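You operate a simulated robot arm through the tools that you are given. There is no shell and no other tool. Be economical: measure what you need, move in short steps, check, and stop when the job is done.

You run a simulated two-armed robot. Do the job below in one go: nothing can be reset, and whatever is moved stays where it is left.

JOB
Take the blue cloth from the top of the side table and lay it out flat on the packing table.
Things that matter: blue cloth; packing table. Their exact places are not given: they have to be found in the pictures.

It is judged by the outcome, as a careful person would: the job done as asked, and still so three seconds after it is handed in. It fails if anything else is knocked over, pushed out of place, dropped, spilled or broken. Flat cloth is picked up by pressing the open fingertips on it (5 to 10 N) and closing them slowly along it; thin cloth reads only 2 to 8 mm in the jaws.

ROBOT AND FRAMES
Two 7-joint arms with two-finger parallel grippers on one trunk, on a base that drives. Base frame: it is fixed to the floor where the robot stands at the start and does not move with it; the origin is under the middle of the robot, x ahead of it, y to its left, z up. Readings come in cm, degrees, newtons and seconds.
The left shoulder is at the start at [7, 16.3, 114.5], the right one opposite. Places, roughly: packing table [-150, -90, 80]. Payload 3.43 kg a hand.
The TCP of each hand is the grasp point between the finger pads, 3.4 cm short of the fingertips. In the tool frame z runs along the fingers and y along their closing line. The gripper opens to 12.8 cm. The fingers are 2.4 cm wide and 1.2 cm thick; the gripper's body (4.8 by 13 cm) begins 9.6 cm behind the TCP.
Orientation is told as [roll, pitch, yaw] about the base's x, y, z axes, in that order, counted from this pose: with the fingers straight down and closing along the base's y, the tool's x points along the base's -x, its y along +y and its z along -z.

CONTROLS
- The arms move only by the tool servo_tool. It takes "left_targets", "right_targets" or both (then of equal length, played together; a hand with none holds still); each is a list of rows, each a list of 3 entries, a list of its own where there are three numbers: the shift along the tool's x, y, z in mm, then the turn, a rotation vector about the tool's x, y, z in degrees, then the closure, from 0 (fully open) to 1 (shut). In form: [[[tx, ty, tz], [ax, ay, az], fingers], ...]. A call has 1 to 12 rows; each row shifts and turns the commanded pose from where the row before left it, along the tool's axes as they then stand. A row lasts 0.2 s, in which the tool goes at most 5 cm and 8.6 degrees; a call with a longer step from one row to the next is refused whole, and so is a gripper value outside its range. Where a pose cannot be reached the arm comes as near as it can. A force on the tool above 40 N (or 10 N above the force at the start of the call, whichever is more), or a blocked arm, ends the call early, and 0.2 s more pass. The fingers move at their own pace (about 15.3 cm/s each) and stop on an object; they squeeze with about 30 N. The grip force told is the motor's: it shows also when the fingers shut on nothing. Time passes only in rows, and 0.2 s behind the last, so rows that do not move let the fingers close. It gives the time, the measured TCP pose, the force on the tool (base axes), the opening and the grip force at its end, in the units of the frame above (readings bear some noise), and new pictures: "views" is both (left out), scene, wrist or none (wrist: the cameras of the hands that moved).
- Cameras (640 x 400 px; columns grow to the right, rows downward): "scene" is now at [13.39, -1.29, 136.42]; the picture's right is [-0.16, -0.99, 0.00], its down [-0.65, 0.10, -0.75] and it looks along [0.74, -0.12, -0.66] (base axes); focal length 266 px, centre (320, 200). "left" rides on the left gripper at [7.6, 1.1, -16] in its tool frame; the picture's right is [-0.15, 0.99, 0.00], its down [-0.88, -0.13, -0.46] and it looks along [-0.45, -0.07, 0.89] (tool axes); focal length 234 px, centre (320, 200). "right" rides on the right gripper at [7.6, -1.1, -16] in its tool frame; the picture's right is [0.15, 0.99, 0.00], its down [-0.88, 0.13, -0.46] and it looks along [-0.45, 0.07, 0.89] (tool axes); focal length 234 px, centre (320, 200).
- raise_lower(by): slides the trunk up (or, below 0, down) by that many cm; the arms and the scene camera ride with it, the base frame stays. It gives what a move gives, with no picture.
- steer(legs): drives the robot by 1 to 6 legs, each [ahead, left, turn to the left] in cm, cm and degrees, along the robot's own axes; the way and the turn of a leg run together, so that a leg with both is an arc; at most 150 cm and 180 degrees a leg. The arms and the cameras ride along, it lands a little off, and it stops where it bumps. It gives what a move gives, and a new picture of the scene camera.
- pan_tilt(pan, tilt): turns the head with the scene camera to pan (to the left, within 86 degrees either way) and tilt (down, from -29 to 69), counted from straight ahead of the robot. It gives what a move gives, and a new picture of the scene camera.
- pixel_to_xyz(camera, pixels): for up to 12 pixels [column, row] of the newest picture of that camera ("zoom" is the newest enlarged one), the place [x, y, z] in the base frame of the surface seen there, good to about 0.3 cm. It takes no simulated time.
- close_up(camera, box): a new picture of the part [left, top, right, bottom] of that camera's present view, enlarged. It takes no simulated time.
- finish_job(): hands the job in; it is judged then, once.

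Work in short steps. Measure before you move; look again where a grasp or a placing could have gone wrong, and mend it. You have 80 turns and 260 pictures in all, those below and enlarged ones among them. Open the grippers and draw the arms clear of the work before you hand the job in, unless the task says otherwise; then end with one line.

The tools are called after "Call:" by a JSON object that holds its "api" and its "payload". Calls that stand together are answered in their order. servo_tool: Moves the arms, as the interface text tells. Its arguments: {"type":"object","properties":{"left_targets":{"type":"array"},"right_targets":{"type":"array"},"views":{"type":"string","enum":["both","scene","wrist","none"]}},"required":[]} The other tools are called the same way: raise_lower (by) slides the trunk up or down; steer (legs) drives the base; pan_tilt (pan, tilt) turns the head that bears the scene camera; pixel_to_xyz (camera, pixels) gives the place of the surface under pixels of a picture; close_up (camera, box) takes an enlarged picture of a part of a camera's view; finish_job () hands the job in.

At the start:

```text
time: 0.0
left_tcp_pos: [55.35, 23.46, 105.9]
left_tool_rot: [0.1, 0.0, 0.1]
left_contact_force: [-0.9, 0.3, -0.1]
left_width: 12.83
left_gripper_force: 0.0
right_tcp_pos: [60.78, -30.12, 99.48]
right_tool_rot: [0.0, 0.0, -0.1]
right_contact_force: [-0.7, -0.7, 0.0]
right_width: 12.78
right_gripper_force: 0.0
trunk travel left (down, up): [-62.5, 31.5]
robot x, y, heading: [0.04, -0.03, -0.4]
head pan, tilt: [-9.0, 41.3]
```

scene: 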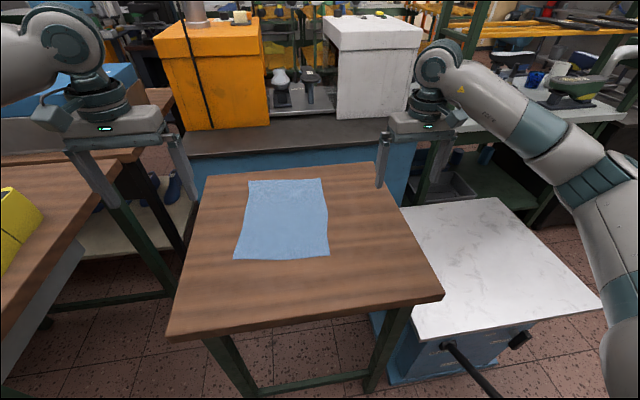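
right: 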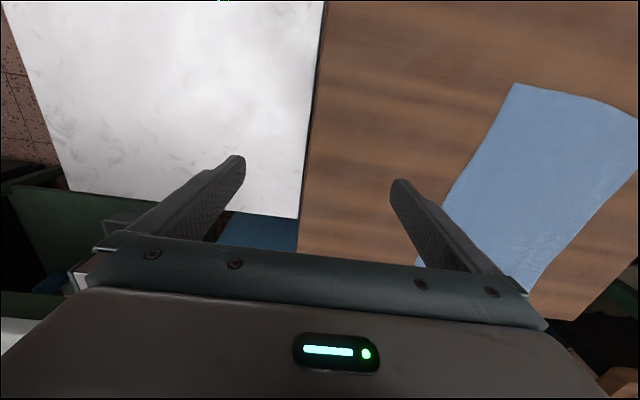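
left: 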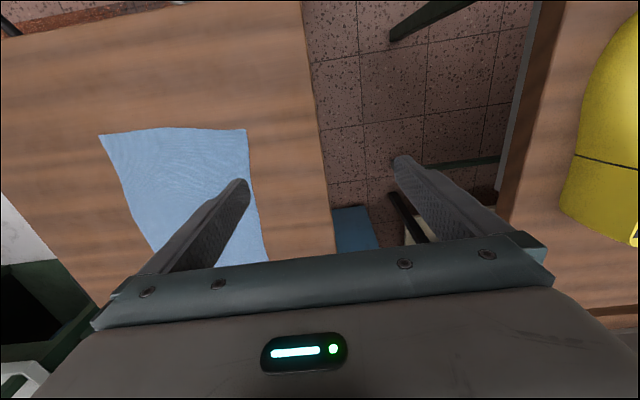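

The cloth lies at about (285,220) in the scene picture on the wooden side table. I measure its corners and the table.

Call:
{"api": "pixel_to_xyz", "payload": {"camera": "scene", "pixels": [[250, 181], [321, 180], [328, 256], [235, 258], [285, 220], [208, 178], [372, 165], [440, 297], [170, 338], [480, 240], [246, 220], [327, 218]]}}

Call:
{"api": "close_up", "payload": {"camera": "scene", "box": [200, 160, 360, 280]}}

```text
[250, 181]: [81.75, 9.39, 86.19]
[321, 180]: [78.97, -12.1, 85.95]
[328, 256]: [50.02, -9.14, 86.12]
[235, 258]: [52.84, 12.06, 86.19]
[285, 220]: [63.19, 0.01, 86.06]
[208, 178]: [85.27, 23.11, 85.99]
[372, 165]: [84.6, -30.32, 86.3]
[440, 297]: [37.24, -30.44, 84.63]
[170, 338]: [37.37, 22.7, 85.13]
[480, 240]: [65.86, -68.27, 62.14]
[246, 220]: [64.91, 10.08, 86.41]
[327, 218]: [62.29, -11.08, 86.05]
```

```text
3.33 times, centred on (280, 220) of scene
```

zoom: 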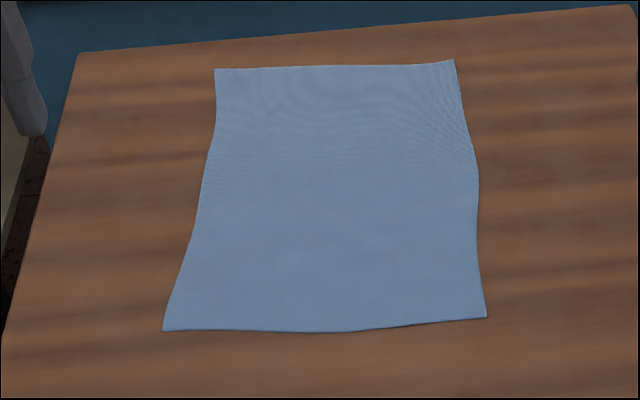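

The cloth is about 21 cm (y) by 29 cm (x), lying at z≈86. Before I pick it up, I look around for the packing table and for the way there.

Call:
{"api": "pan_tilt", "payload": {"pan": -86, "tilt": 30}}

Call:
{"api": "pan_tilt", "payload": {"pan": 86, "tilt": 30}}

```text
time: 1.5
left_tcp_pos: [55.36, 23.44, 105.9]
left_tool_rot: [0.1, 0.0, 0.1]
left_contact_force: [0.2, -0.2, -0.3]
left_width: 12.81
left_gripper_force: 0.1
right_tcp_pos: [60.77, -30.0, 99.55]
right_tool_rot: [0.0, 0.0, 0.0]
right_contact_force: [-0.2, -0.2, 0.5]
right_width: 12.78
right_gripper_force: 0.1
trunk travel left (down, up): [-62.5, 31.5]
robot x, y, heading: [-0.21, 0.07, -0.0]
head pan, tilt: [-85.9, 30.0]
```

scene: 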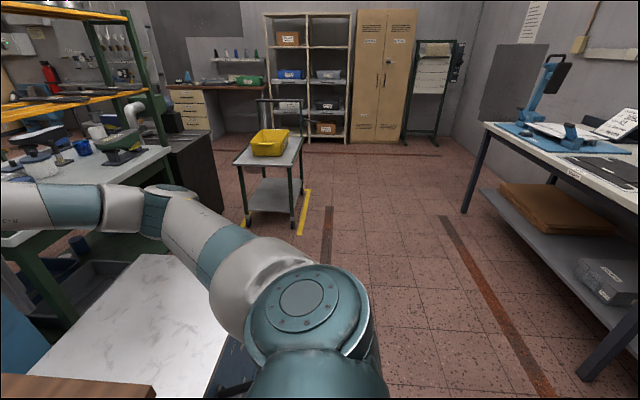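

```text
time: 4.1
left_tcp_pos: [55.43, 23.43, 105.92]
left_tool_rot: [0.0, -0.1, 0.1]
left_contact_force: [-0.2, 0.5, 0.0]
left_width: 12.82
left_gripper_force: 0.1
right_tcp_pos: [60.9, -29.99, 99.52]
right_tool_rot: [-0.1, 0.1, -0.1]
right_contact_force: [0.2, -0.8, -0.3]
right_width: 12.8
right_gripper_force: 0.1
trunk travel left (down, up): [-62.5, 31.5]
robot x, y, heading: [-0.28, 0.21, 0.1]
head pan, tilt: [85.9, 30.0]
```

scene: 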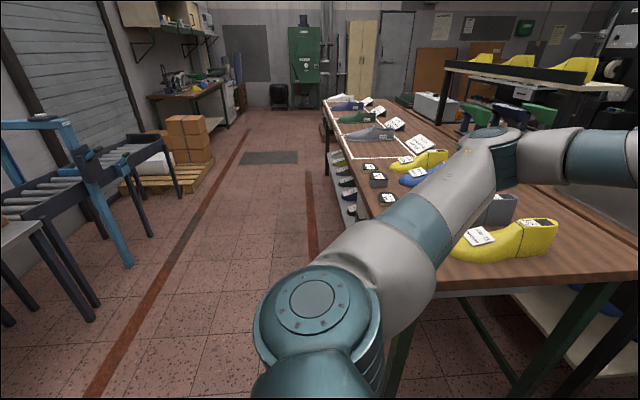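

The packing table stands on the right, behind. I turn the head back to the cloth and yaw each hand 90° (closing line along x), so the two grippers fit side by side over the near cloth edge.

Call:
{"api": "pan_tilt", "payload": {"pan": 0, "tilt": 45}}

Call:
{"api": "servo_tool", "payload": {"left_targets": [[[0, 0, 0], [0, 0, 8.2], 0.5], [[0, 0, 0], [0, 0, 8.2], 0.5], [[0, 0, 0], [0, 0, 8.2], 0.68], [[0, 0, 0], [0, 0, 8.2], 0.68], [[0, 0, 0], [0, 0, 8.2], 0.68], [[0, 0, 0], [0, 0, 8.2], 0.68], [[0, 0, 0], [0, 0, 8.2], 0.68], [[0, 0, 0], [0, 0, 8.2], 0.68], [[0, 0, 0], [0, 0, 8.2], 0.68], [[0, 0, 0], [0, 0, 8.2], 0.68], [[0, 0, 0], [0, 0, 8.0], 0.68], [[0, 0, 0], [0, 0, 0], 0.68]], "right_targets": [[[0, 0, 0], [0, 0, -8.2], 0.5], [[0, 0, 0], [0, 0, -8.2], 0.5], [[0, 0, 0], [0, 0, -8.2], 0.68], [[0, 0, 0], [0, 0, -8.2], 0.68], [[0, 0, 0], [0, 0, -8.2], 0.68], [[0, 0, 0], [0, 0, -8.2], 0.68], [[0, 0, 0], [0, 0, -8.2], 0.68], [[0, 0, 0], [0, 0, -8.2], 0.68], [[0, 0, 0], [0, 0, -8.2], 0.68], [[0, 0, 0], [0, 0, -8.2], 0.68], [[0, 0, 0], [0, 0, -8.0], 0.68], [[0, 0, 0], [0, 0, 0], 0.68]], "views": "both"}}

```text
time: 5.7
left_tcp_pos: [55.47, 23.39, 105.87]
left_tool_rot: [0.1, 0.0, 0.1]
left_contact_force: [0.7, -0.8, 0.5]
left_width: 12.8
left_gripper_force: 0.0
right_tcp_pos: [60.91, -30.07, 99.57]
right_tool_rot: [0.0, 0.0, 0.1]
right_contact_force: [-0.2, -0.2, 0.7]
right_width: 12.81
right_gripper_force: 0.1
trunk travel left (down, up): [-62.5, 31.5]
robot x, y, heading: [-0.08, 0.3, -0.1]
head pan, tilt: [0.0, 45.0]
```

scene: 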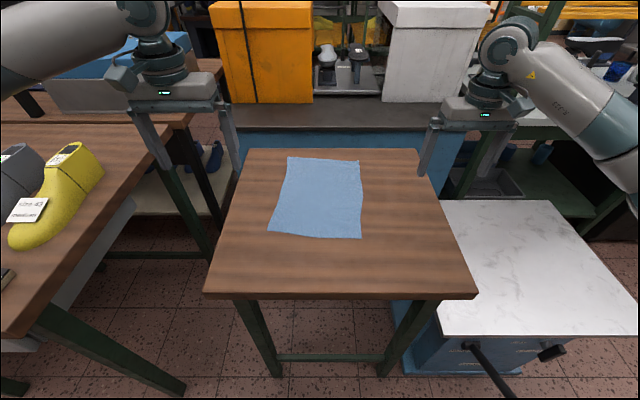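

```text
time: 8.3
left_tcp_pos: [55.42, 23.55, 105.83]
left_tool_rot: [0.0, 0.0, -89.9]
left_contact_force: [-0.8, -0.9, -0.8]
left_width: 4.1
left_gripper_force: 0.1
right_tcp_pos: [56.88, -27.6, 97.29]
right_tool_rot: [0.0, 0.0, 51.9]
right_contact_force: [0.1, -0.3, 0.1]
right_width: 4.11
right_gripper_force: 0.1
right hand out of reach, approached as far as the arm can: row 6, 7, 8, 9, 10, 11
trunk travel left (down, up): [-62.5, 31.5]
robot x, y, heading: [-0.27, 0.22, -0.2]
head pan, tilt: [0.0, 45.0]
```

scene: 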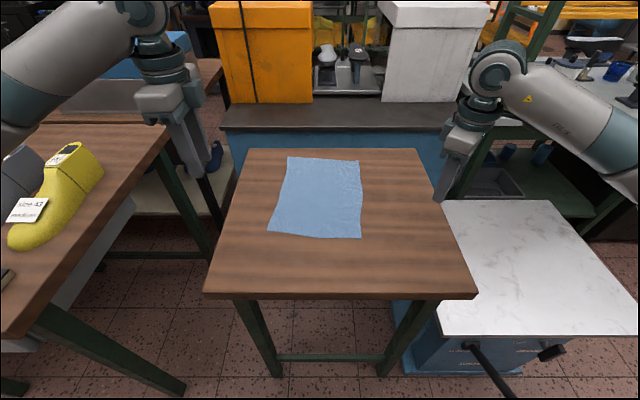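
right: 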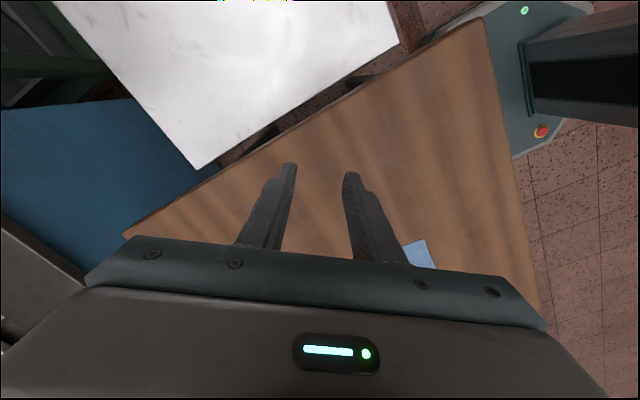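
left: 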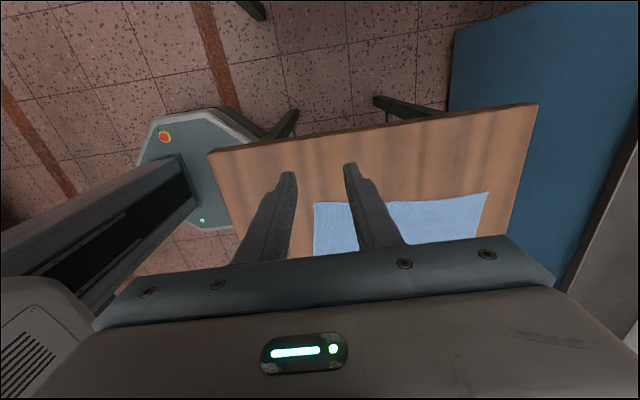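

The right wrist runs to its limit at yaw 52°, while the left reached -90°. I turn the right hand the other way, to yaw -90.

Call:
{"api": "servo_tool", "payload": {"right_targets": [[[0, 0, 0], [0, 0, 8.2], 0.68], [[0, 0, 0], [0, 0, 8.2], 0.68], [[0, 0, 0], [0, 0, 8.2], 0.68], [[0, 0, 0], [0, 0, 8.2], 0.68], [[0, 0, 0], [0, 0, 8.2], 0.68], [[0, 0, 0], [0, 0, 8.2], 0.68], [[0, 0, 0], [0, 0, 8.2], 0.68], [[0, 0, 0], [0, 0, 8.2], 0.68], [[0, 0, 0], [0, 0, 8.2], 0.68], [[0, 0, 0], [0, 0, 8.2], 0.68], [[0, 0, 0], [0, 0, 8.0], 0.68], [[0, 0, 0], [0, 0, 0], 0.68]], "views": "none"}}

```text
time: 10.9
left_tcp_pos: [55.41, 23.39, 105.9]
left_tool_rot: [0.1, 0.0, -89.9]
left_contact_force: [-0.1, -0.6, 0.9]
left_width: 4.11
left_gripper_force: 0.1
right_tcp_pos: [56.91, -27.68, 97.12]
right_tool_rot: [0.0, 0.1, -38.3]
right_contact_force: [0.0, 0.2, -1.2]
right_width: 4.09
right_gripper_force: 0.1
trunk travel left (down, up): [-62.5, 31.5]
robot x, y, heading: [0.2, 0.04, -0.3]
head pan, tilt: [0.0, 45.0]
```

It turned from the measured yaw, to -38°. I turn it 52° further and raise it a bit.

Call:
{"api": "servo_tool", "payload": {"right_targets": [[[0, 0, -10], [0, 0, 7.4], 0.68], [[0, 0, -10], [0, 0, 7.4], 0.68], [[0, 0, -10], [0, 0, 7.4], 0.68], [[0, 0, 0], [0, 0, 7.4], 0.68], [[0, 0, 0], [0, 0, 7.4], 0.68], [[0, 0, 0], [0, 0, 7.4], 0.68], [[0, 0, 0], [0, 0, 7.3], 0.68], [[0, 0, 0], [0, 0, 0], 0.68]], "views": "none"}}

Call:
{"api": "pixel_to_xyz", "payload": {"camera": "scene", "pixels": [[289, 158], [358, 161], [361, 236], [270, 230], [359, 232], [274, 227], [315, 232], [315, 242]]}}

```text
time: 12.7
left_tcp_pos: [55.38, 23.45, 105.9]
left_tool_rot: [0.1, 0.1, -89.9]
left_contact_force: [-0.3, 0.8, -0.1]
left_width: 4.12
left_gripper_force: 0.2
right_tcp_pos: [56.94, -27.6, 100.12]
right_tool_rot: [0.0, -0.1, -90.1]
right_contact_force: [0.3, 0.2, 0.2]
right_width: 4.1
right_gripper_force: 0.0
trunk travel left (down, up): [-62.5, 31.5]
robot x, y, heading: [0.13, 0.15, -0.0]
head pan, tilt: [0.0, 45.0]
```

```text
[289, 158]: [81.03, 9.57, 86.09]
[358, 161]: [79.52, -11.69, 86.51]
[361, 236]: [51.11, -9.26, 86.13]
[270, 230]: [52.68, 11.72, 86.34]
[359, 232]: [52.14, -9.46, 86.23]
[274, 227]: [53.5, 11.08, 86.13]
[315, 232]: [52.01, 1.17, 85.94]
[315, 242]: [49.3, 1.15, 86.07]
```

Both hands are at yaw -90. I bring them above the near corners: left to (55.8, 9.6), right to (54.2, -7.8), TCP z about 95, with about 3.2 cm between the fingers.

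Call:
{"api": "servo_tool", "payload": {"left_targets": [[[-28, 1, 15], [0, 0, 0], 0.75], [[-28, 1, 15], [0, 0, 0], 0.75], [[-28, 1, 15], [0, 0, 0], 0.75], [[-28, 1, 15], [0, 0, 0], 0.75], [[-26.5, 0, 20], [0, 0, 0], 0.75], [[0, 0, 29], [0, 0, 0], 0.75], [[0, 0, 0], [0, 0, 0], 0.75]], "right_targets": [[[40, -6, 0], [0, 0, 0], 0.75], [[40, -6, 0], [0, 0, 0], 0.75], [[40, -6, 0], [0, 0, 0], 0.75], [[40, -6, 0], [0, 0, 0], 0.75], [[38, -3, 22], [0, 0, 0], 0.75], [[0, 0, 29], [0, 0, 0], 0.75], [[0, 0, 0], [0, 0, 0], 0.75]], "views": "both"}}

```text
time: 14.3
left_tcp_pos: [55.79, 9.65, 95.03]
left_tool_rot: [0.0, 0.0, -90.0]
left_contact_force: [-1.1, 0.2, 0.0]
left_width: 3.18
left_gripper_force: 0.1
right_tcp_pos: [54.09, -7.69, 94.87]
right_tool_rot: [0.0, 0.0, -90.0]
right_contact_force: [-0.2, 0.8, -0.1]
right_width: 3.18
right_gripper_force: 0.0
trunk travel left (down, up): [-62.5, 31.5]
robot x, y, heading: [-0.0, -0.16, -0.1]
head pan, tilt: [0.0, 45.0]
```

scene: 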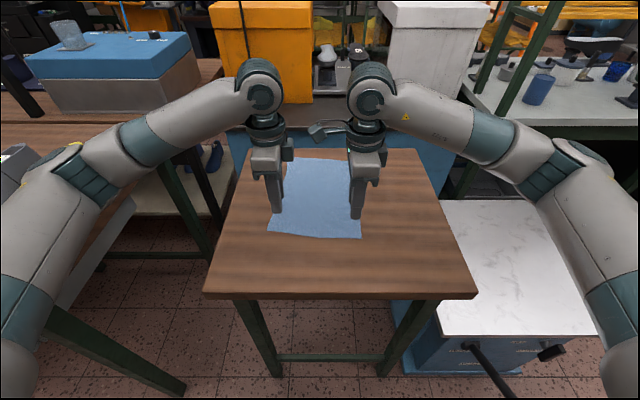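
right: 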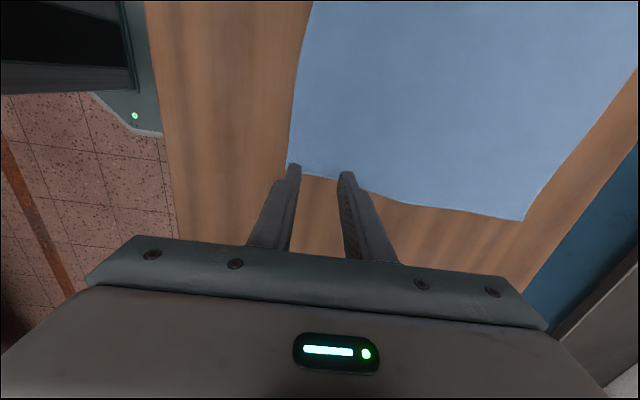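
left: 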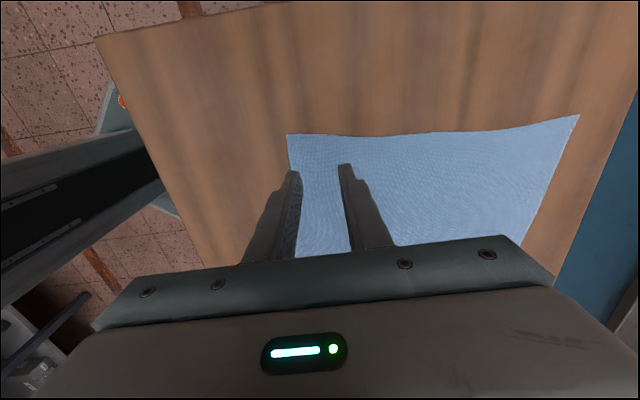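

The fingers are over the corners. I lower to just above the cloth (TCP z ≈ 90), then will feel for contact.

Call:
{"api": "servo_tool", "payload": {"left_targets": [[[0, 0, 20], [0, 0, 0], 0.75], [[0, 0, 20], [0, 0, 0], 0.75], [[0, 0, 8], [0, 0, 0], 0.75], [[0, 0, 0], [0, 0, 0], 0.75]], "right_targets": [[[0, 0, 20], [0, 0, 0], 0.75], [[0, 0, 20], [0, 0, 0], 0.75], [[0, 0, 8], [0, 0, 0], 0.75], [[0, 0, 0], [0, 0, 0], 0.75]], "views": "wrist"}}

```text
time: 15.3
left_tcp_pos: [55.76, 9.62, 90.22]
left_tool_rot: [0.0, 0.0, -89.9]
left_contact_force: [0.1, 0.7, 0.1]
left_width: 3.18
left_gripper_force: 0.0
right_tcp_pos: [54.04, -7.87, 90.21]
right_tool_rot: [0.1, 0.0, -89.9]
right_contact_force: [0.1, -1.0, 0.2]
right_width: 3.2
right_gripper_force: 0.0
trunk travel left (down, up): [-62.5, 31.5]
robot x, y, heading: [-0.06, 0.13, -0.3]
head pan, tilt: [0.0, 45.0]
```

right: 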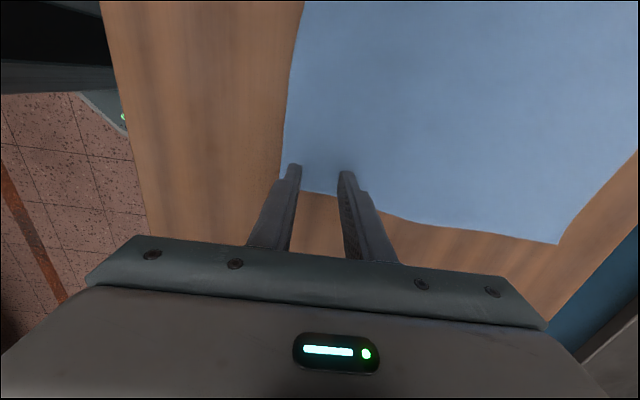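
left: 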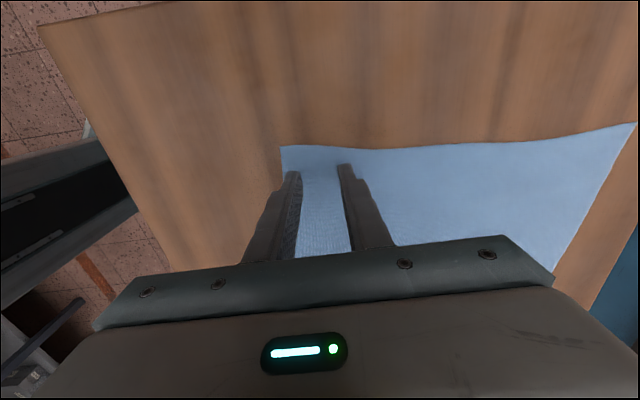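

Both fingertip pairs lie just inside the corners (right tips near (293,168)/(345,172), left near (295,172)/(345,165)). I shift 4 mm inward along x and lower in small steps until contact.

Call:
{"api": "servo_tool", "payload": {"left_targets": [[[0, 4, 2], [0, 0, 0], 0.75], [[0, 0, 2], [0, 0, 0], 0.75], [[0, 0, 2], [0, 0, 0], 0.75], [[0, 0, 0], [0, 0, 0], 0.75]], "right_targets": [[[0, 4, 2], [0, 0, 0], 0.75], [[0, 0, 2], [0, 0, 0], 0.75], [[0, 0, 2], [0, 0, 0], 0.75], [[0, 0, 0], [0, 0, 0], 0.75]], "views": "none"}}

```text
time: 16.3
left_tcp_pos: [56.07, 9.47, 89.6]
left_tool_rot: [0.0, 0.0, -90.0]
left_contact_force: [0.1, -0.3, -0.3]
left_width: 3.21
left_gripper_force: 0.0
right_tcp_pos: [54.59, -7.9, 89.8]
right_tool_rot: [0.0, 0.0, -90.0]
right_contact_force: [0.2, 1.1, 0.5]
right_width: 3.19
right_gripper_force: 0.1
trunk travel left (down, up): [-62.5, 31.5]
robot x, y, heading: [0.17, -0.05, 0.0]
head pan, tilt: [0.0, 45.0]
```

No contact yet at z≈89.6. I lower on in 1 mm steps.

Call:
{"api": "servo_tool", "payload": {"left_targets": [[[0, 0, 1], [0, 0, 0], 0.75], [[0, 0, 1], [0, 0, 0], 0.75], [[0, 0, 1], [0, 0, 0], 0.75], [[0, 0, 0], [0, 0, 0], 0.75]], "right_targets": [[[0, 0, 1], [0, 0, 0], 0.75], [[0, 0, 1], [0, 0, 0], 0.75], [[0, 0, 1], [0, 0, 0], 0.75], [[0, 0, 0], [0, 0, 0], 0.75]], "views": "none"}}

```text
time: 17.3
left_tcp_pos: [56.23, 9.59, 89.47]
left_tool_rot: [0.1, 0.0, -90.0]
left_contact_force: [0.7, -1.5, 11.5]
left_width: 3.19
left_gripper_force: 0.1
right_tcp_pos: [54.59, -7.85, 89.54]
right_tool_rot: [0.1, 0.1, -89.9]
right_contact_force: [1.1, 0.8, 5.0]
right_width: 3.15
right_gripper_force: 0.0
trunk travel left (down, up): [-62.5, 31.5]
robot x, y, heading: [0.06, -0.11, -0.1]
head pan, tilt: [0.0, 45.0]
```

Contact: left 11.5 N, right 5 N. I ease the left, press the right a touch more, and close both slowly.

Call:
{"api": "servo_tool", "payload": {"left_targets": [[[0, 0, -0.5], [0, 0, 0], 0.75], [[0, 0, 0], [0, 0, 0], 0.79], [[0, 0, 0], [0, 0, 0], 0.83], [[0, 0, 0], [0, 0, 0], 0.87], [[0, 0, 0], [0, 0, 0], 0.91], [[0, 0, 0], [0, 0, 0], 0.95], [[0, 0, 0], [0, 0, 0], 1], [[0, 0, 0], [0, 0, 0], 1], [[0, 0, 0], [0, 0, 0], 1]], "right_targets": [[[0, 0, 0.5], [0, 0, 0], 0.75], [[0, 0, 0], [0, 0, 0], 0.79], [[0, 0, 0], [0, 0, 0], 0.83], [[0, 0, 0], [0, 0, 0], 0.87], [[0, 0, 0], [0, 0, 0], 0.91], [[0, 0, 0], [0, 0, 0], 0.95], [[0, 0, 0], [0, 0, 0], 1], [[0, 0, 0], [0, 0, 0], 1], [[0, 0, 0], [0, 0, 0], 1]], "views": "both"}}

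```text
time: 19.3
left_tcp_pos: [56.01, 9.67, 89.53]
left_tool_rot: [0.1, 0.0, -89.9]
left_contact_force: [0.2, -0.5, 3.3]
left_width: 0.59
left_gripper_force: 30.4
right_tcp_pos: [54.48, -7.75, 89.52]
right_tool_rot: [0.1, 0.1, -90.0]
right_contact_force: [0.2, 0.6, 19.2]
right_width: 0.18
right_gripper_force: 30.2
trunk travel left (down, up): [-62.5, 31.5]
robot x, y, heading: [-0.13, -0.06, 0.0]
head pan, tilt: [0.0, 45.0]
```

scene: 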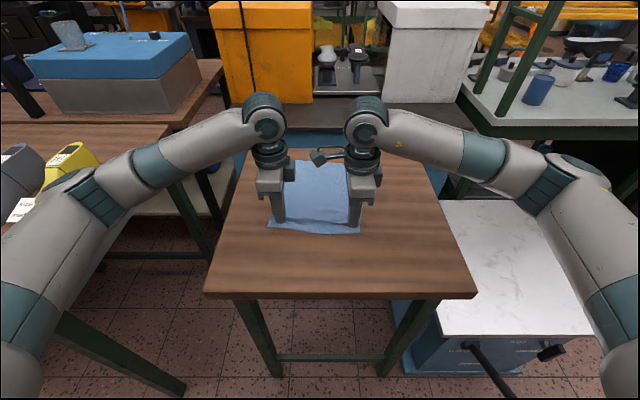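
right: 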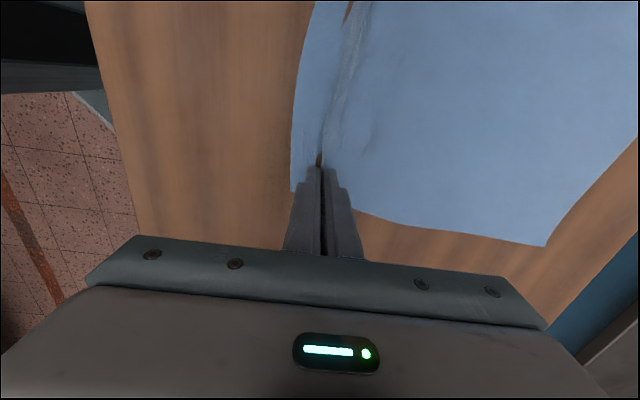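
left: 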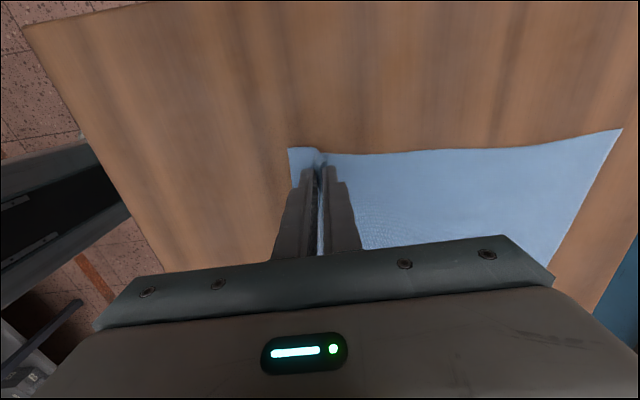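

The left reads 5.9 mm (a fold held), the right 1.8 mm (doubtful). I lift both 4 cm to test.

Call:
{"api": "servo_tool", "payload": {"left_targets": [[[0, 0, -10], [0, 0, 0], 1], [[0, 0, -15], [0, 0, 0], 1], [[0, 0, -15], [0, 0, 0], 1], [[0, 0, 0], [0, 0, 0], 1]], "right_targets": [[[0, 0, -10], [0, 0, 0], 1], [[0, 0, -15], [0, 0, 0], 1], [[0, 0, -15], [0, 0, 0], 1], [[0, 0, 0], [0, 0, 0], 1]], "views": "both"}}

```text
time: 20.3
left_tcp_pos: [56.17, 9.61, 93.27]
left_tool_rot: [0.0, 0.1, -89.9]
left_contact_force: [-0.6, 0.0, 0.2]
left_width: 0.56
left_gripper_force: 30.1
right_tcp_pos: [54.48, -7.77, 93.35]
right_tool_rot: [0.0, 0.0, -90.0]
right_contact_force: [0.6, 0.0, -0.6]
right_width: 0.16
right_gripper_force: 30.1
trunk travel left (down, up): [-62.5, 31.5]
robot x, y, heading: [0.39, 0.17, -0.1]
head pan, tilt: [0.0, 45.0]
```

scene: 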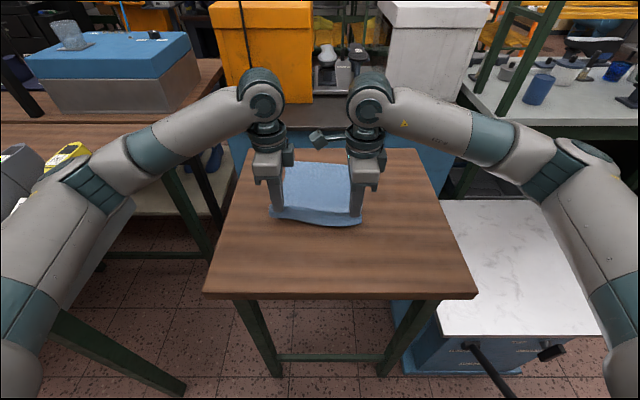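
right: 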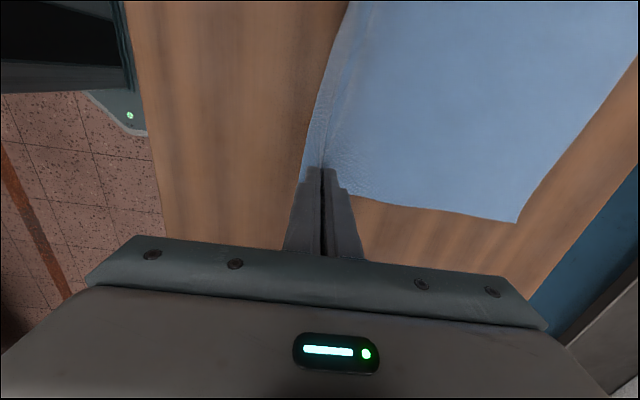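
left: 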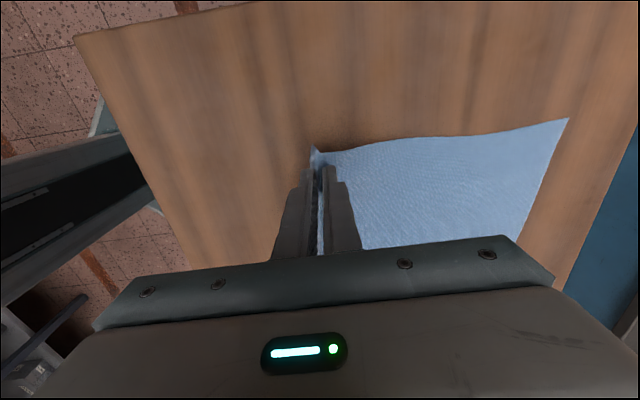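

The cloth seems to rise at both hands; I zoom on the right pinch to make sure.

Call:
{"api": "close_up", "payload": {"camera": "right", "box": [260, 120, 400, 210]}}

Call:
{"api": "close_up", "payload": {"camera": "scene", "box": [250, 150, 390, 240]}}

```text
4.44 times, centred on (330, 165) of right
```

zoom: 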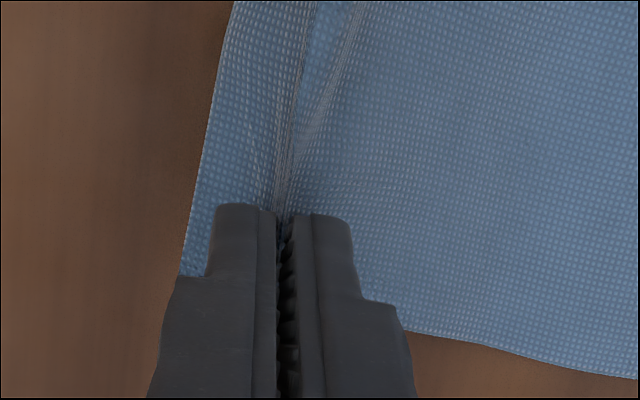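

```text
4.44 times, centred on (320, 195) of scene
```

zoom: 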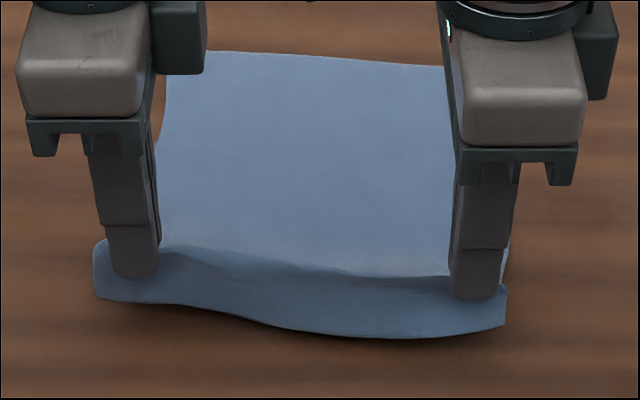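

Both hands hold the cloth with a fold along the near edge. I raise the trunk so that the cloth hangs clear.

Call:
{"api": "raise_lower", "payload": {"by": 16}}

Call:
{"api": "raise_lower", "payload": {"by": 15}}

Call:
{"api": "servo_tool", "payload": {"left_targets": [[[0, 0, 0], [0, 0, 0], 1]], "right_targets": [[[0, 0, 0], [0, 0, 0], 1]], "views": "both"}}

```text
time: 22.1
left_tcp_pos: [56.27, 9.67, 109.29]
left_tool_rot: [0.0, 0.0, -89.9]
left_contact_force: [-0.5, 0.2, -0.3]
left_width: 0.56
left_gripper_force: 30.3
right_tcp_pos: [54.52, -7.9, 109.27]
right_tool_rot: [0.0, 0.0, -90.0]
right_contact_force: [0.4, 0.7, -0.5]
right_width: 0.17
right_gripper_force: 30.2
trunk travel left (down, up): [-78.5, 15.5]
robot x, y, heading: [0.17, 0.3, -0.1]
head pan, tilt: [0.0, 45.0]
```

```text
time: 23.9
left_tcp_pos: [56.24, 9.7, 124.38]
left_tool_rot: [0.0, 0.1, -90.0]
left_contact_force: [-0.1, -0.3, -0.3]
left_width: 0.58
left_gripper_force: 29.9
right_tcp_pos: [54.51, -7.93, 124.28]
right_tool_rot: [0.0, 0.0, -89.9]
right_contact_force: [0.8, 1.1, -0.2]
right_width: 0.21
right_gripper_force: 30.1
trunk travel left (down, up): [-93.5, 0.5]
robot x, y, heading: [0.26, 0.41, 0.3]
head pan, tilt: [0.0, 45.0]
```

```text
time: 24.3
left_tcp_pos: [56.11, 9.61, 124.33]
left_tool_rot: [0.0, -0.1, -89.9]
left_contact_force: [0.0, -0.3, 0.3]
left_width: 0.58
left_gripper_force: 30.3
right_tcp_pos: [54.41, -7.85, 124.19]
right_tool_rot: [0.1, 0.0, -90.1]
right_contact_force: [-0.7, -0.1, 0.0]
right_width: 0.19
right_gripper_force: 29.6
trunk travel left (down, up): [-93.5, 0.5]
robot x, y, heading: [0.04, -0.2, 0.2]
head pan, tilt: [0.0, 45.0]
```

scene: 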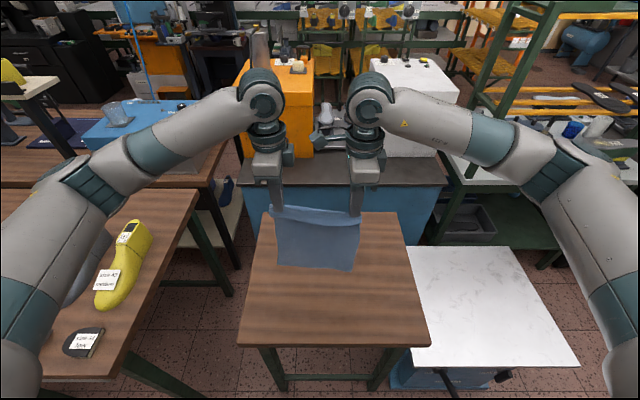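
right: 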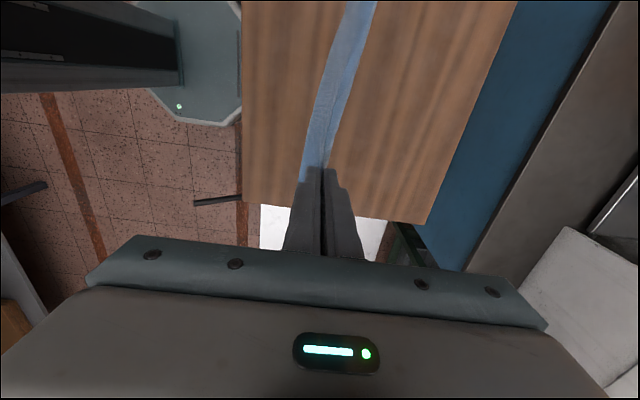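
left: 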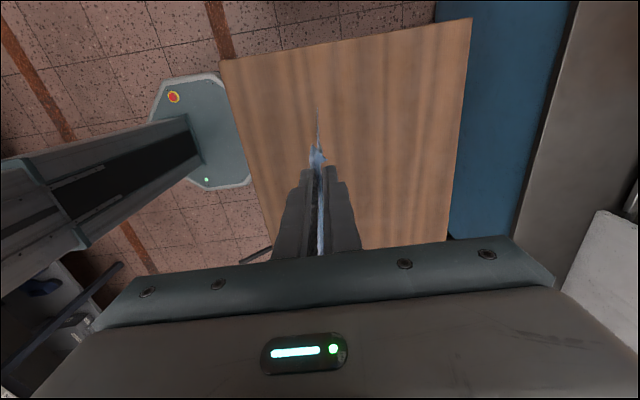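

The cloth hangs free from both hands. I back off 30 cm and turn right by 70° to see the packing table.

Call:
{"api": "steer", "payload": {"legs": [[-30, 0, 0], [0, 0, -70]]}}

Call:
{"api": "pan_tilt", "payload": {"pan": -70, "tilt": 30}}

```text
time: 29.3
left_tcp_pos: [-1.41, -48.96, 124.36]
left_tool_rot: [0.0, -0.1, -158.9]
left_contact_force: [-1.2, -0.4, 0.0]
left_width: 0.21
left_gripper_force: 30.1
right_tcp_pos: [-18.19, -53.6, 124.33]
right_tool_rot: [0.0, 0.0, -158.9]
right_contact_force: [0.9, 0.1, -0.9]
right_width: 0.16
right_gripper_force: 29.9
trunk travel left (down, up): [-93.5, 0.5]
robot x, y, heading: [-30.66, -0.04, -68.6]
head pan, tilt: [0.0, 45.0]
```

scene: 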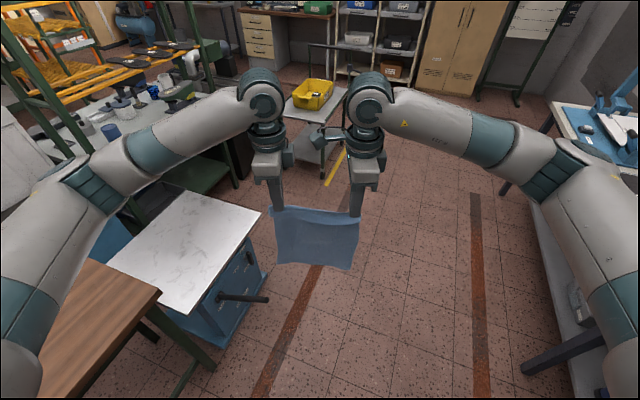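

```text
time: 30.8
left_tcp_pos: [-1.48, -48.89, 124.2]
left_tool_rot: [0.1, 0.1, -158.8]
left_contact_force: [-0.7, 0.0, 1.1]
left_width: 0.18
left_gripper_force: 30.3
right_tcp_pos: [-18.24, -53.61, 124.41]
right_tool_rot: [0.0, 0.0, -158.8]
right_contact_force: [0.9, 0.4, -0.5]
right_width: 0.17
right_gripper_force: 30.2
trunk travel left (down, up): [-93.5, 0.5]
robot x, y, heading: [-30.58, -0.07, -68.6]
head pan, tilt: [-70.0, 30.0]
```

scene: 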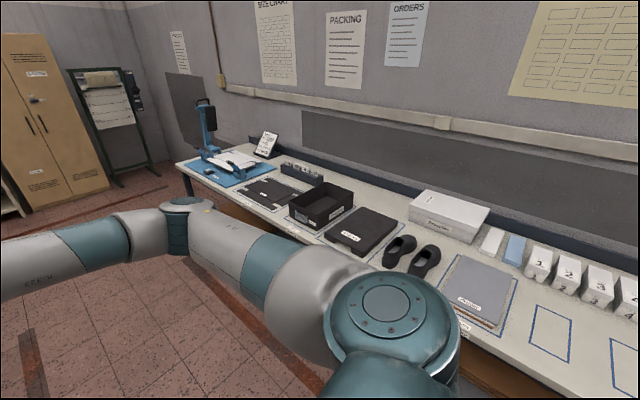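

The packing table is the long white bench along the back wall, with many items and some free marked spots near (550,335). I measure several points and check the cloth is still held.

Call:
{"api": "pixel_to_xyz", "payload": {"camera": "scene", "pixels": [[190, 165], [330, 255], [412, 262], [480, 290], [550, 330], [625, 370], [530, 383], [536, 262], [500, 355], [600, 330], [440, 215], [520, 240]]}}

Call:
{"api": "pan_tilt", "payload": {"pan": -86, "tilt": 45}}

```text
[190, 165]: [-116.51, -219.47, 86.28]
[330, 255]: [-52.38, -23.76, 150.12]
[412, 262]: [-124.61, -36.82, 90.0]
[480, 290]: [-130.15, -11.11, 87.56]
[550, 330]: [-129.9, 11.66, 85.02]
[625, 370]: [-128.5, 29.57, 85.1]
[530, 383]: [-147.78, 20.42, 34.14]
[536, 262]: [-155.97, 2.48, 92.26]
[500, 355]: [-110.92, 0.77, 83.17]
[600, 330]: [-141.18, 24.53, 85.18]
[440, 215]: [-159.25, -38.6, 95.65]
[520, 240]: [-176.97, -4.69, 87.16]
```

```text
time: 31.5
left_tcp_pos: [-1.32, -48.83, 124.38]
left_tool_rot: [0.1, 0.0, -158.8]
left_contact_force: [-1.1, -0.9, -0.1]
left_width: 0.19
left_gripper_force: 30.0
right_tcp_pos: [-18.26, -53.59, 124.27]
right_tool_rot: [0.0, 0.0, -158.8]
right_contact_force: [0.7, -0.5, 0.1]
right_width: 0.19
right_gripper_force: 29.7
trunk travel left (down, up): [-93.5, 0.5]
robot x, y, heading: [-30.71, 0.24, -68.8]
head pan, tilt: [-85.9, 45.0]
```

scene: 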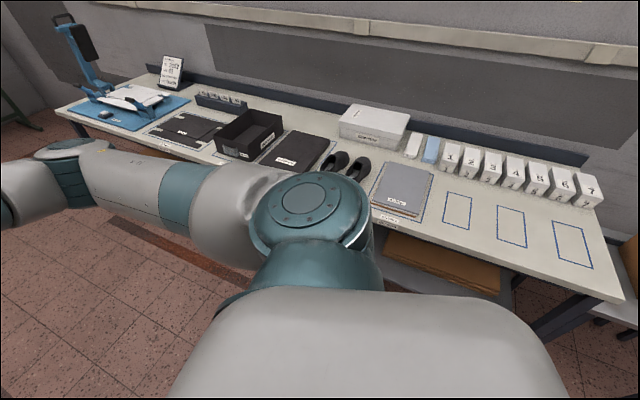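

The right end of the table, with three marked outlines and the numbered boxes behind, is clear. I measure that zone.

Call:
{"api": "pixel_to_xyz", "payload": {"camera": "scene", "pixels": [[420, 222], [434, 172], [440, 228], [620, 300], [606, 212], [586, 203], [492, 180], [449, 172], [440, 195], [530, 210], [585, 222], [525, 264]]}}

Call:
{"api": "close_up", "payload": {"camera": "scene", "box": [360, 110, 640, 310]}}

```text
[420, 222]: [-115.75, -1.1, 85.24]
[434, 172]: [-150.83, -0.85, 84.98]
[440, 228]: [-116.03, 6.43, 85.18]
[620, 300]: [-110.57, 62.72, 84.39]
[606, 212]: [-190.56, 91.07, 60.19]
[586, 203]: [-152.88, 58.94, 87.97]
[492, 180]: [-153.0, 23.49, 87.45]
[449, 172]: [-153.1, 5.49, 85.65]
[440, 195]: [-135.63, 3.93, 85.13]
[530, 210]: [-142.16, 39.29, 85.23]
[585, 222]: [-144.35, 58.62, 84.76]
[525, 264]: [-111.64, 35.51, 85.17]
```

```text
2.00 times, centred on (500, 210) of scene
```

zoom: 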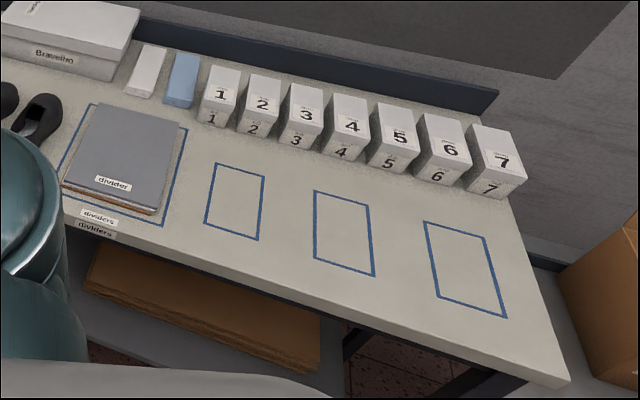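

The free zone is x -109…-152, y 2…62, with the surface at z≈85.1. I turn to face it (heading 180), then measure again before approaching.

Call:
{"api": "steer", "payload": {"legs": [[0, 0, -111.3]]}}

Call:
{"api": "pan_tilt", "payload": {"pan": 0, "tilt": 40}}

```text
time: 36.5
left_tcp_pos: [-86.59, -11.13, 124.47]
left_tool_rot: [-0.1, 0.0, 91.9]
left_contact_force: [0.1, 2.4, -0.5]
left_width: 0.17
left_gripper_force: 30.6
right_tcp_pos: [-85.32, 6.22, 124.27]
right_tool_rot: [0.0, 0.0, 91.8]
right_contact_force: [-0.6, -2.2, -0.3]
right_width: 0.18
right_gripper_force: 30.2
trunk travel left (down, up): [-93.5, 0.5]
robot x, y, heading: [-30.65, -0.04, -178.3]
head pan, tilt: [-85.9, 45.0]
```

scene: 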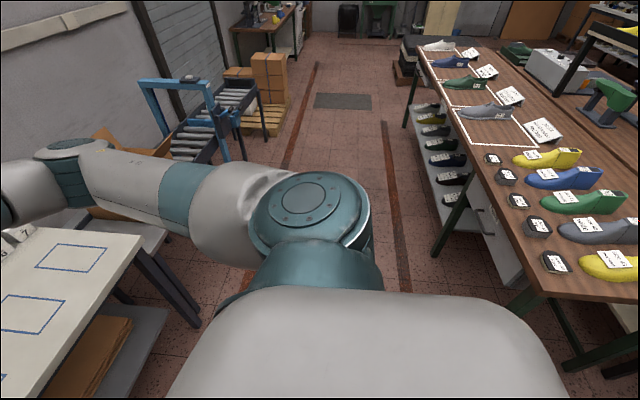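

```text
time: 38.1
left_tcp_pos: [-86.58, -11.21, 124.32]
left_tool_rot: [0.0, 0.0, 91.7]
left_contact_force: [0.8, 2.3, 0.1]
left_width: 0.18
left_gripper_force: 29.6
right_tcp_pos: [-85.25, 6.28, 124.38]
right_tool_rot: [0.0, 0.0, 91.7]
right_contact_force: [-0.3, -1.4, -0.4]
right_width: 0.17
right_gripper_force: 30.5
trunk travel left (down, up): [-93.5, 0.5]
robot x, y, heading: [-30.55, -0.3, -178.3]
head pan, tilt: [0.0, 40.0]
```

scene: 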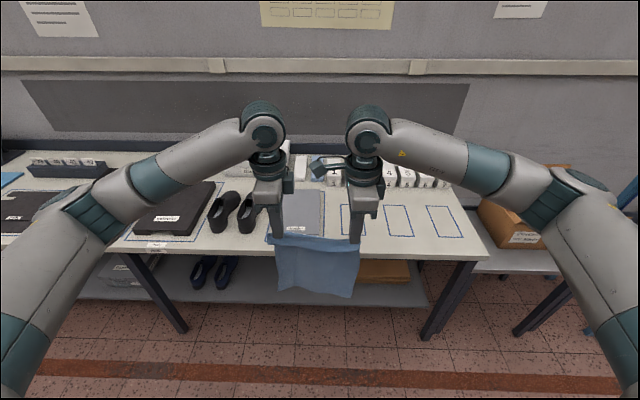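

Facing the table, cloth hanging at (318,265). I slide 33 cm to the right and square up, then check the cloth's bottom edge.

Call:
{"api": "steer", "payload": {"legs": [[0, -33, -1.7]]}}

Call:
{"api": "close_up", "payload": {"camera": "scene", "box": [220, 180, 420, 310]}}

Call:
{"api": "pixel_to_xyz", "payload": {"camera": "scene", "pixels": [[282, 285], [318, 285], [350, 290], [272, 240], [356, 240], [318, 245]]}}

```text
time: 40.3
left_tcp_pos: [-87.26, 22.38, 124.41]
left_tool_rot: [0.0, -0.1, 90.1]
left_contact_force: [-0.7, 1.5, -0.2]
left_width: 0.18
left_gripper_force: 29.9
right_tcp_pos: [-85.51, 39.91, 124.43]
right_tool_rot: [0.0, -0.1, 90.2]
right_contact_force: [-0.3, -2.6, -0.5]
right_width: 0.18
right_gripper_force: 29.9
trunk travel left (down, up): [-93.5, 0.5]
robot x, y, heading: [-31.06, 32.43, -179.8]
head pan, tilt: [0.0, 40.0]
```

scene: 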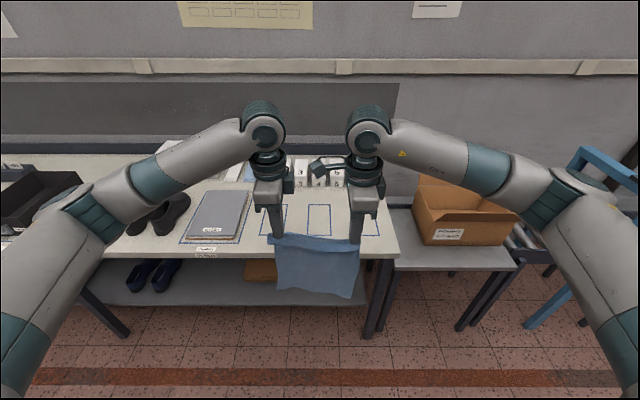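

```text
3.08 times, centred on (320, 245) of scene
```

zoom: 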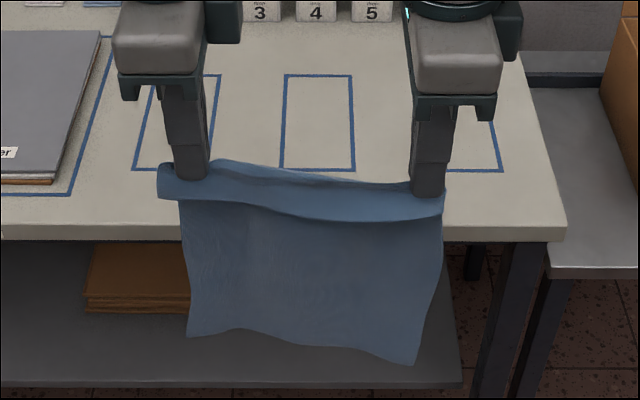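

```text
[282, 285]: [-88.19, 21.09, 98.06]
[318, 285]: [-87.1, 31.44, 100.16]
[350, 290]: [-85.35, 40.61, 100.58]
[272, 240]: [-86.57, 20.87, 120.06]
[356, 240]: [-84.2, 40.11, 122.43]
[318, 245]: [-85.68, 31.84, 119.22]
```

The cloth hangs straight, bottom at z≈98, with a 3 cm flap toward me. I drive ahead 35 cm so the hands come over the table.

Call:
{"api": "steer", "payload": {"legs": [[35, 0, -0.2]]}}

Call:
{"api": "pan_tilt", "payload": {"pan": 0, "tilt": 50}}

```text
time: 42.5
left_tcp_pos: [-122.01, 23.41, 124.47]
left_tool_rot: [0.2, -0.1, 89.4]
left_contact_force: [0.8, 1.2, 0.8]
left_width: 0.2
left_gripper_force: 30.5
right_tcp_pos: [-120.16, 40.72, 124.43]
right_tool_rot: [0.1, -0.1, 89.5]
right_contact_force: [0.0, -1.5, 0.1]
right_width: 0.21
right_gripper_force: 29.6
trunk travel left (down, up): [-93.5, 0.5]
robot x, y, heading: [-66.15, 32.64, 179.4]
head pan, tilt: [0.0, 40.0]
```

scene: 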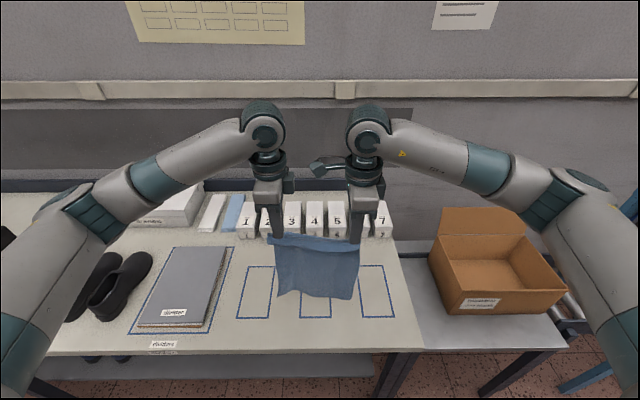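

```text
time: 43.3
left_tcp_pos: [-122.29, 23.45, 124.33]
left_tool_rot: [0.0, 0.0, 89.5]
left_contact_force: [0.6, 1.7, -0.5]
left_width: 0.18
left_gripper_force: 29.9
right_tcp_pos: [-120.45, 40.87, 124.38]
right_tool_rot: [-0.1, 0.0, 89.5]
right_contact_force: [0.0, -1.7, -0.3]
right_width: 0.2
right_gripper_force: 29.9
trunk travel left (down, up): [-93.5, 0.5]
robot x, y, heading: [-65.79, 32.54, 179.1]
head pan, tilt: [0.0, 50.0]
```

scene: 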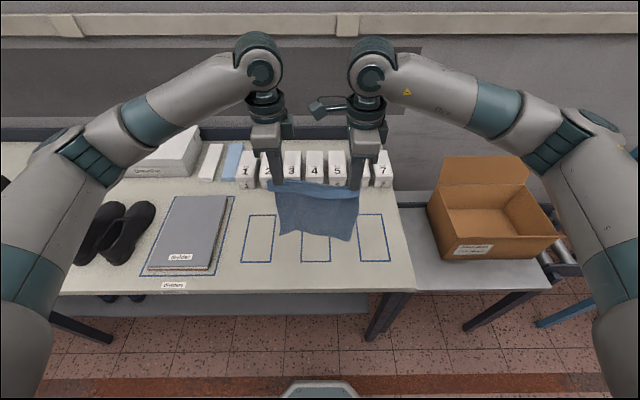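

Hands are over the table at x≈-121. I carry the cloth forward to x≈-142 above the free area.

Call:
{"api": "servo_tool", "payload": {"left_targets": [[[0, 20, 0], [0, 0, 0], 1], [[0, 25, 0], [0, 0, 0], 1], [[0, 25, 0], [0, 0, 0], 1], [[0, 25, 0], [0, 0, 0], 1], [[0, 25, 0], [0, 0, 0], 1], [[0, 25, 0], [0, 0, 0], 1], [[0, 25, 0], [0, 0, 0], 1], [[0, 20, 0], [0, 0, 0], 1], [[0, 5, 0], [0, 0, 0], 1], [[0, 0, 0], [0, 0, 0], 1], [[0, 0, 0], [0, 0, 0], 1]], "right_targets": [[[0, 22, 0], [0, 0, 0], 1], [[0, 27, 0], [0, 0, 0], 1], [[0, 27, 0], [0, 0, 0], 1], [[0, 27, 0], [0, 0, 0], 1], [[0, 27, 0], [0, 0, 0], 1], [[0, 27, 0], [0, 0, 0], 1], [[0, 27, 0], [0, 0, 0], 1], [[0, 22, 0], [0, 0, 0], 1], [[0, 7, 0], [0, 0, 0], 1], [[0, 0, 0], [0, 0, 0], 1], [[0, 0, 0], [0, 0, 0], 1]], "views": "scene"}}

Call:
{"api": "raise_lower", "payload": {"by": -9}}

Call:
{"api": "close_up", "payload": {"camera": "scene", "box": [200, 90, 440, 250]}}

```text
time: 45.7
left_tcp_pos: [-141.79, 23.56, 124.33]
left_tool_rot: [-0.1, 0.0, 89.5]
left_contact_force: [-0.2, 2.6, -0.3]
left_width: 0.17
left_gripper_force: 29.9
right_tcp_pos: [-141.75, 41.18, 124.2]
right_tool_rot: [-0.1, 0.0, 89.5]
right_contact_force: [-0.3, -1.2, -0.4]
right_width: 0.18
right_gripper_force: 30.1
trunk travel left (down, up): [-93.5, 0.5]
robot x, y, heading: [-65.67, 32.39, 179.5]
head pan, tilt: [0.0, 50.0]
```

scene: 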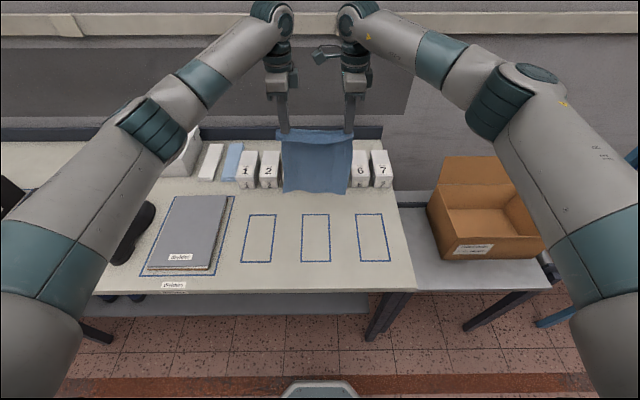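

```text
time: 46.9
left_tcp_pos: [-141.78, 23.56, 115.32]
left_tool_rot: [0.0, -0.1, 89.5]
left_contact_force: [-0.1, 2.2, 0.4]
left_width: 0.19
left_gripper_force: 29.9
right_tcp_pos: [-141.86, 41.14, 115.17]
right_tool_rot: [-0.1, 0.0, 89.6]
right_contact_force: [0.7, -0.7, 0.3]
right_width: 0.18
right_gripper_force: 29.4
trunk travel left (down, up): [-84.5, 9.5]
robot x, y, heading: [-66.05, 32.39, 179.2]
head pan, tilt: [0.0, 50.0]
```

```text
2.50 times, centred on (320, 170) of scene
```

zoom: 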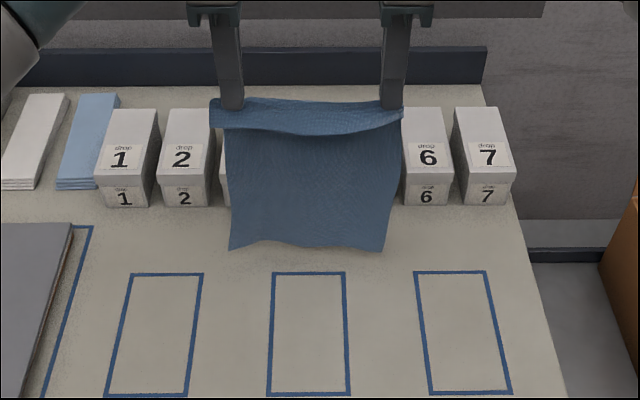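

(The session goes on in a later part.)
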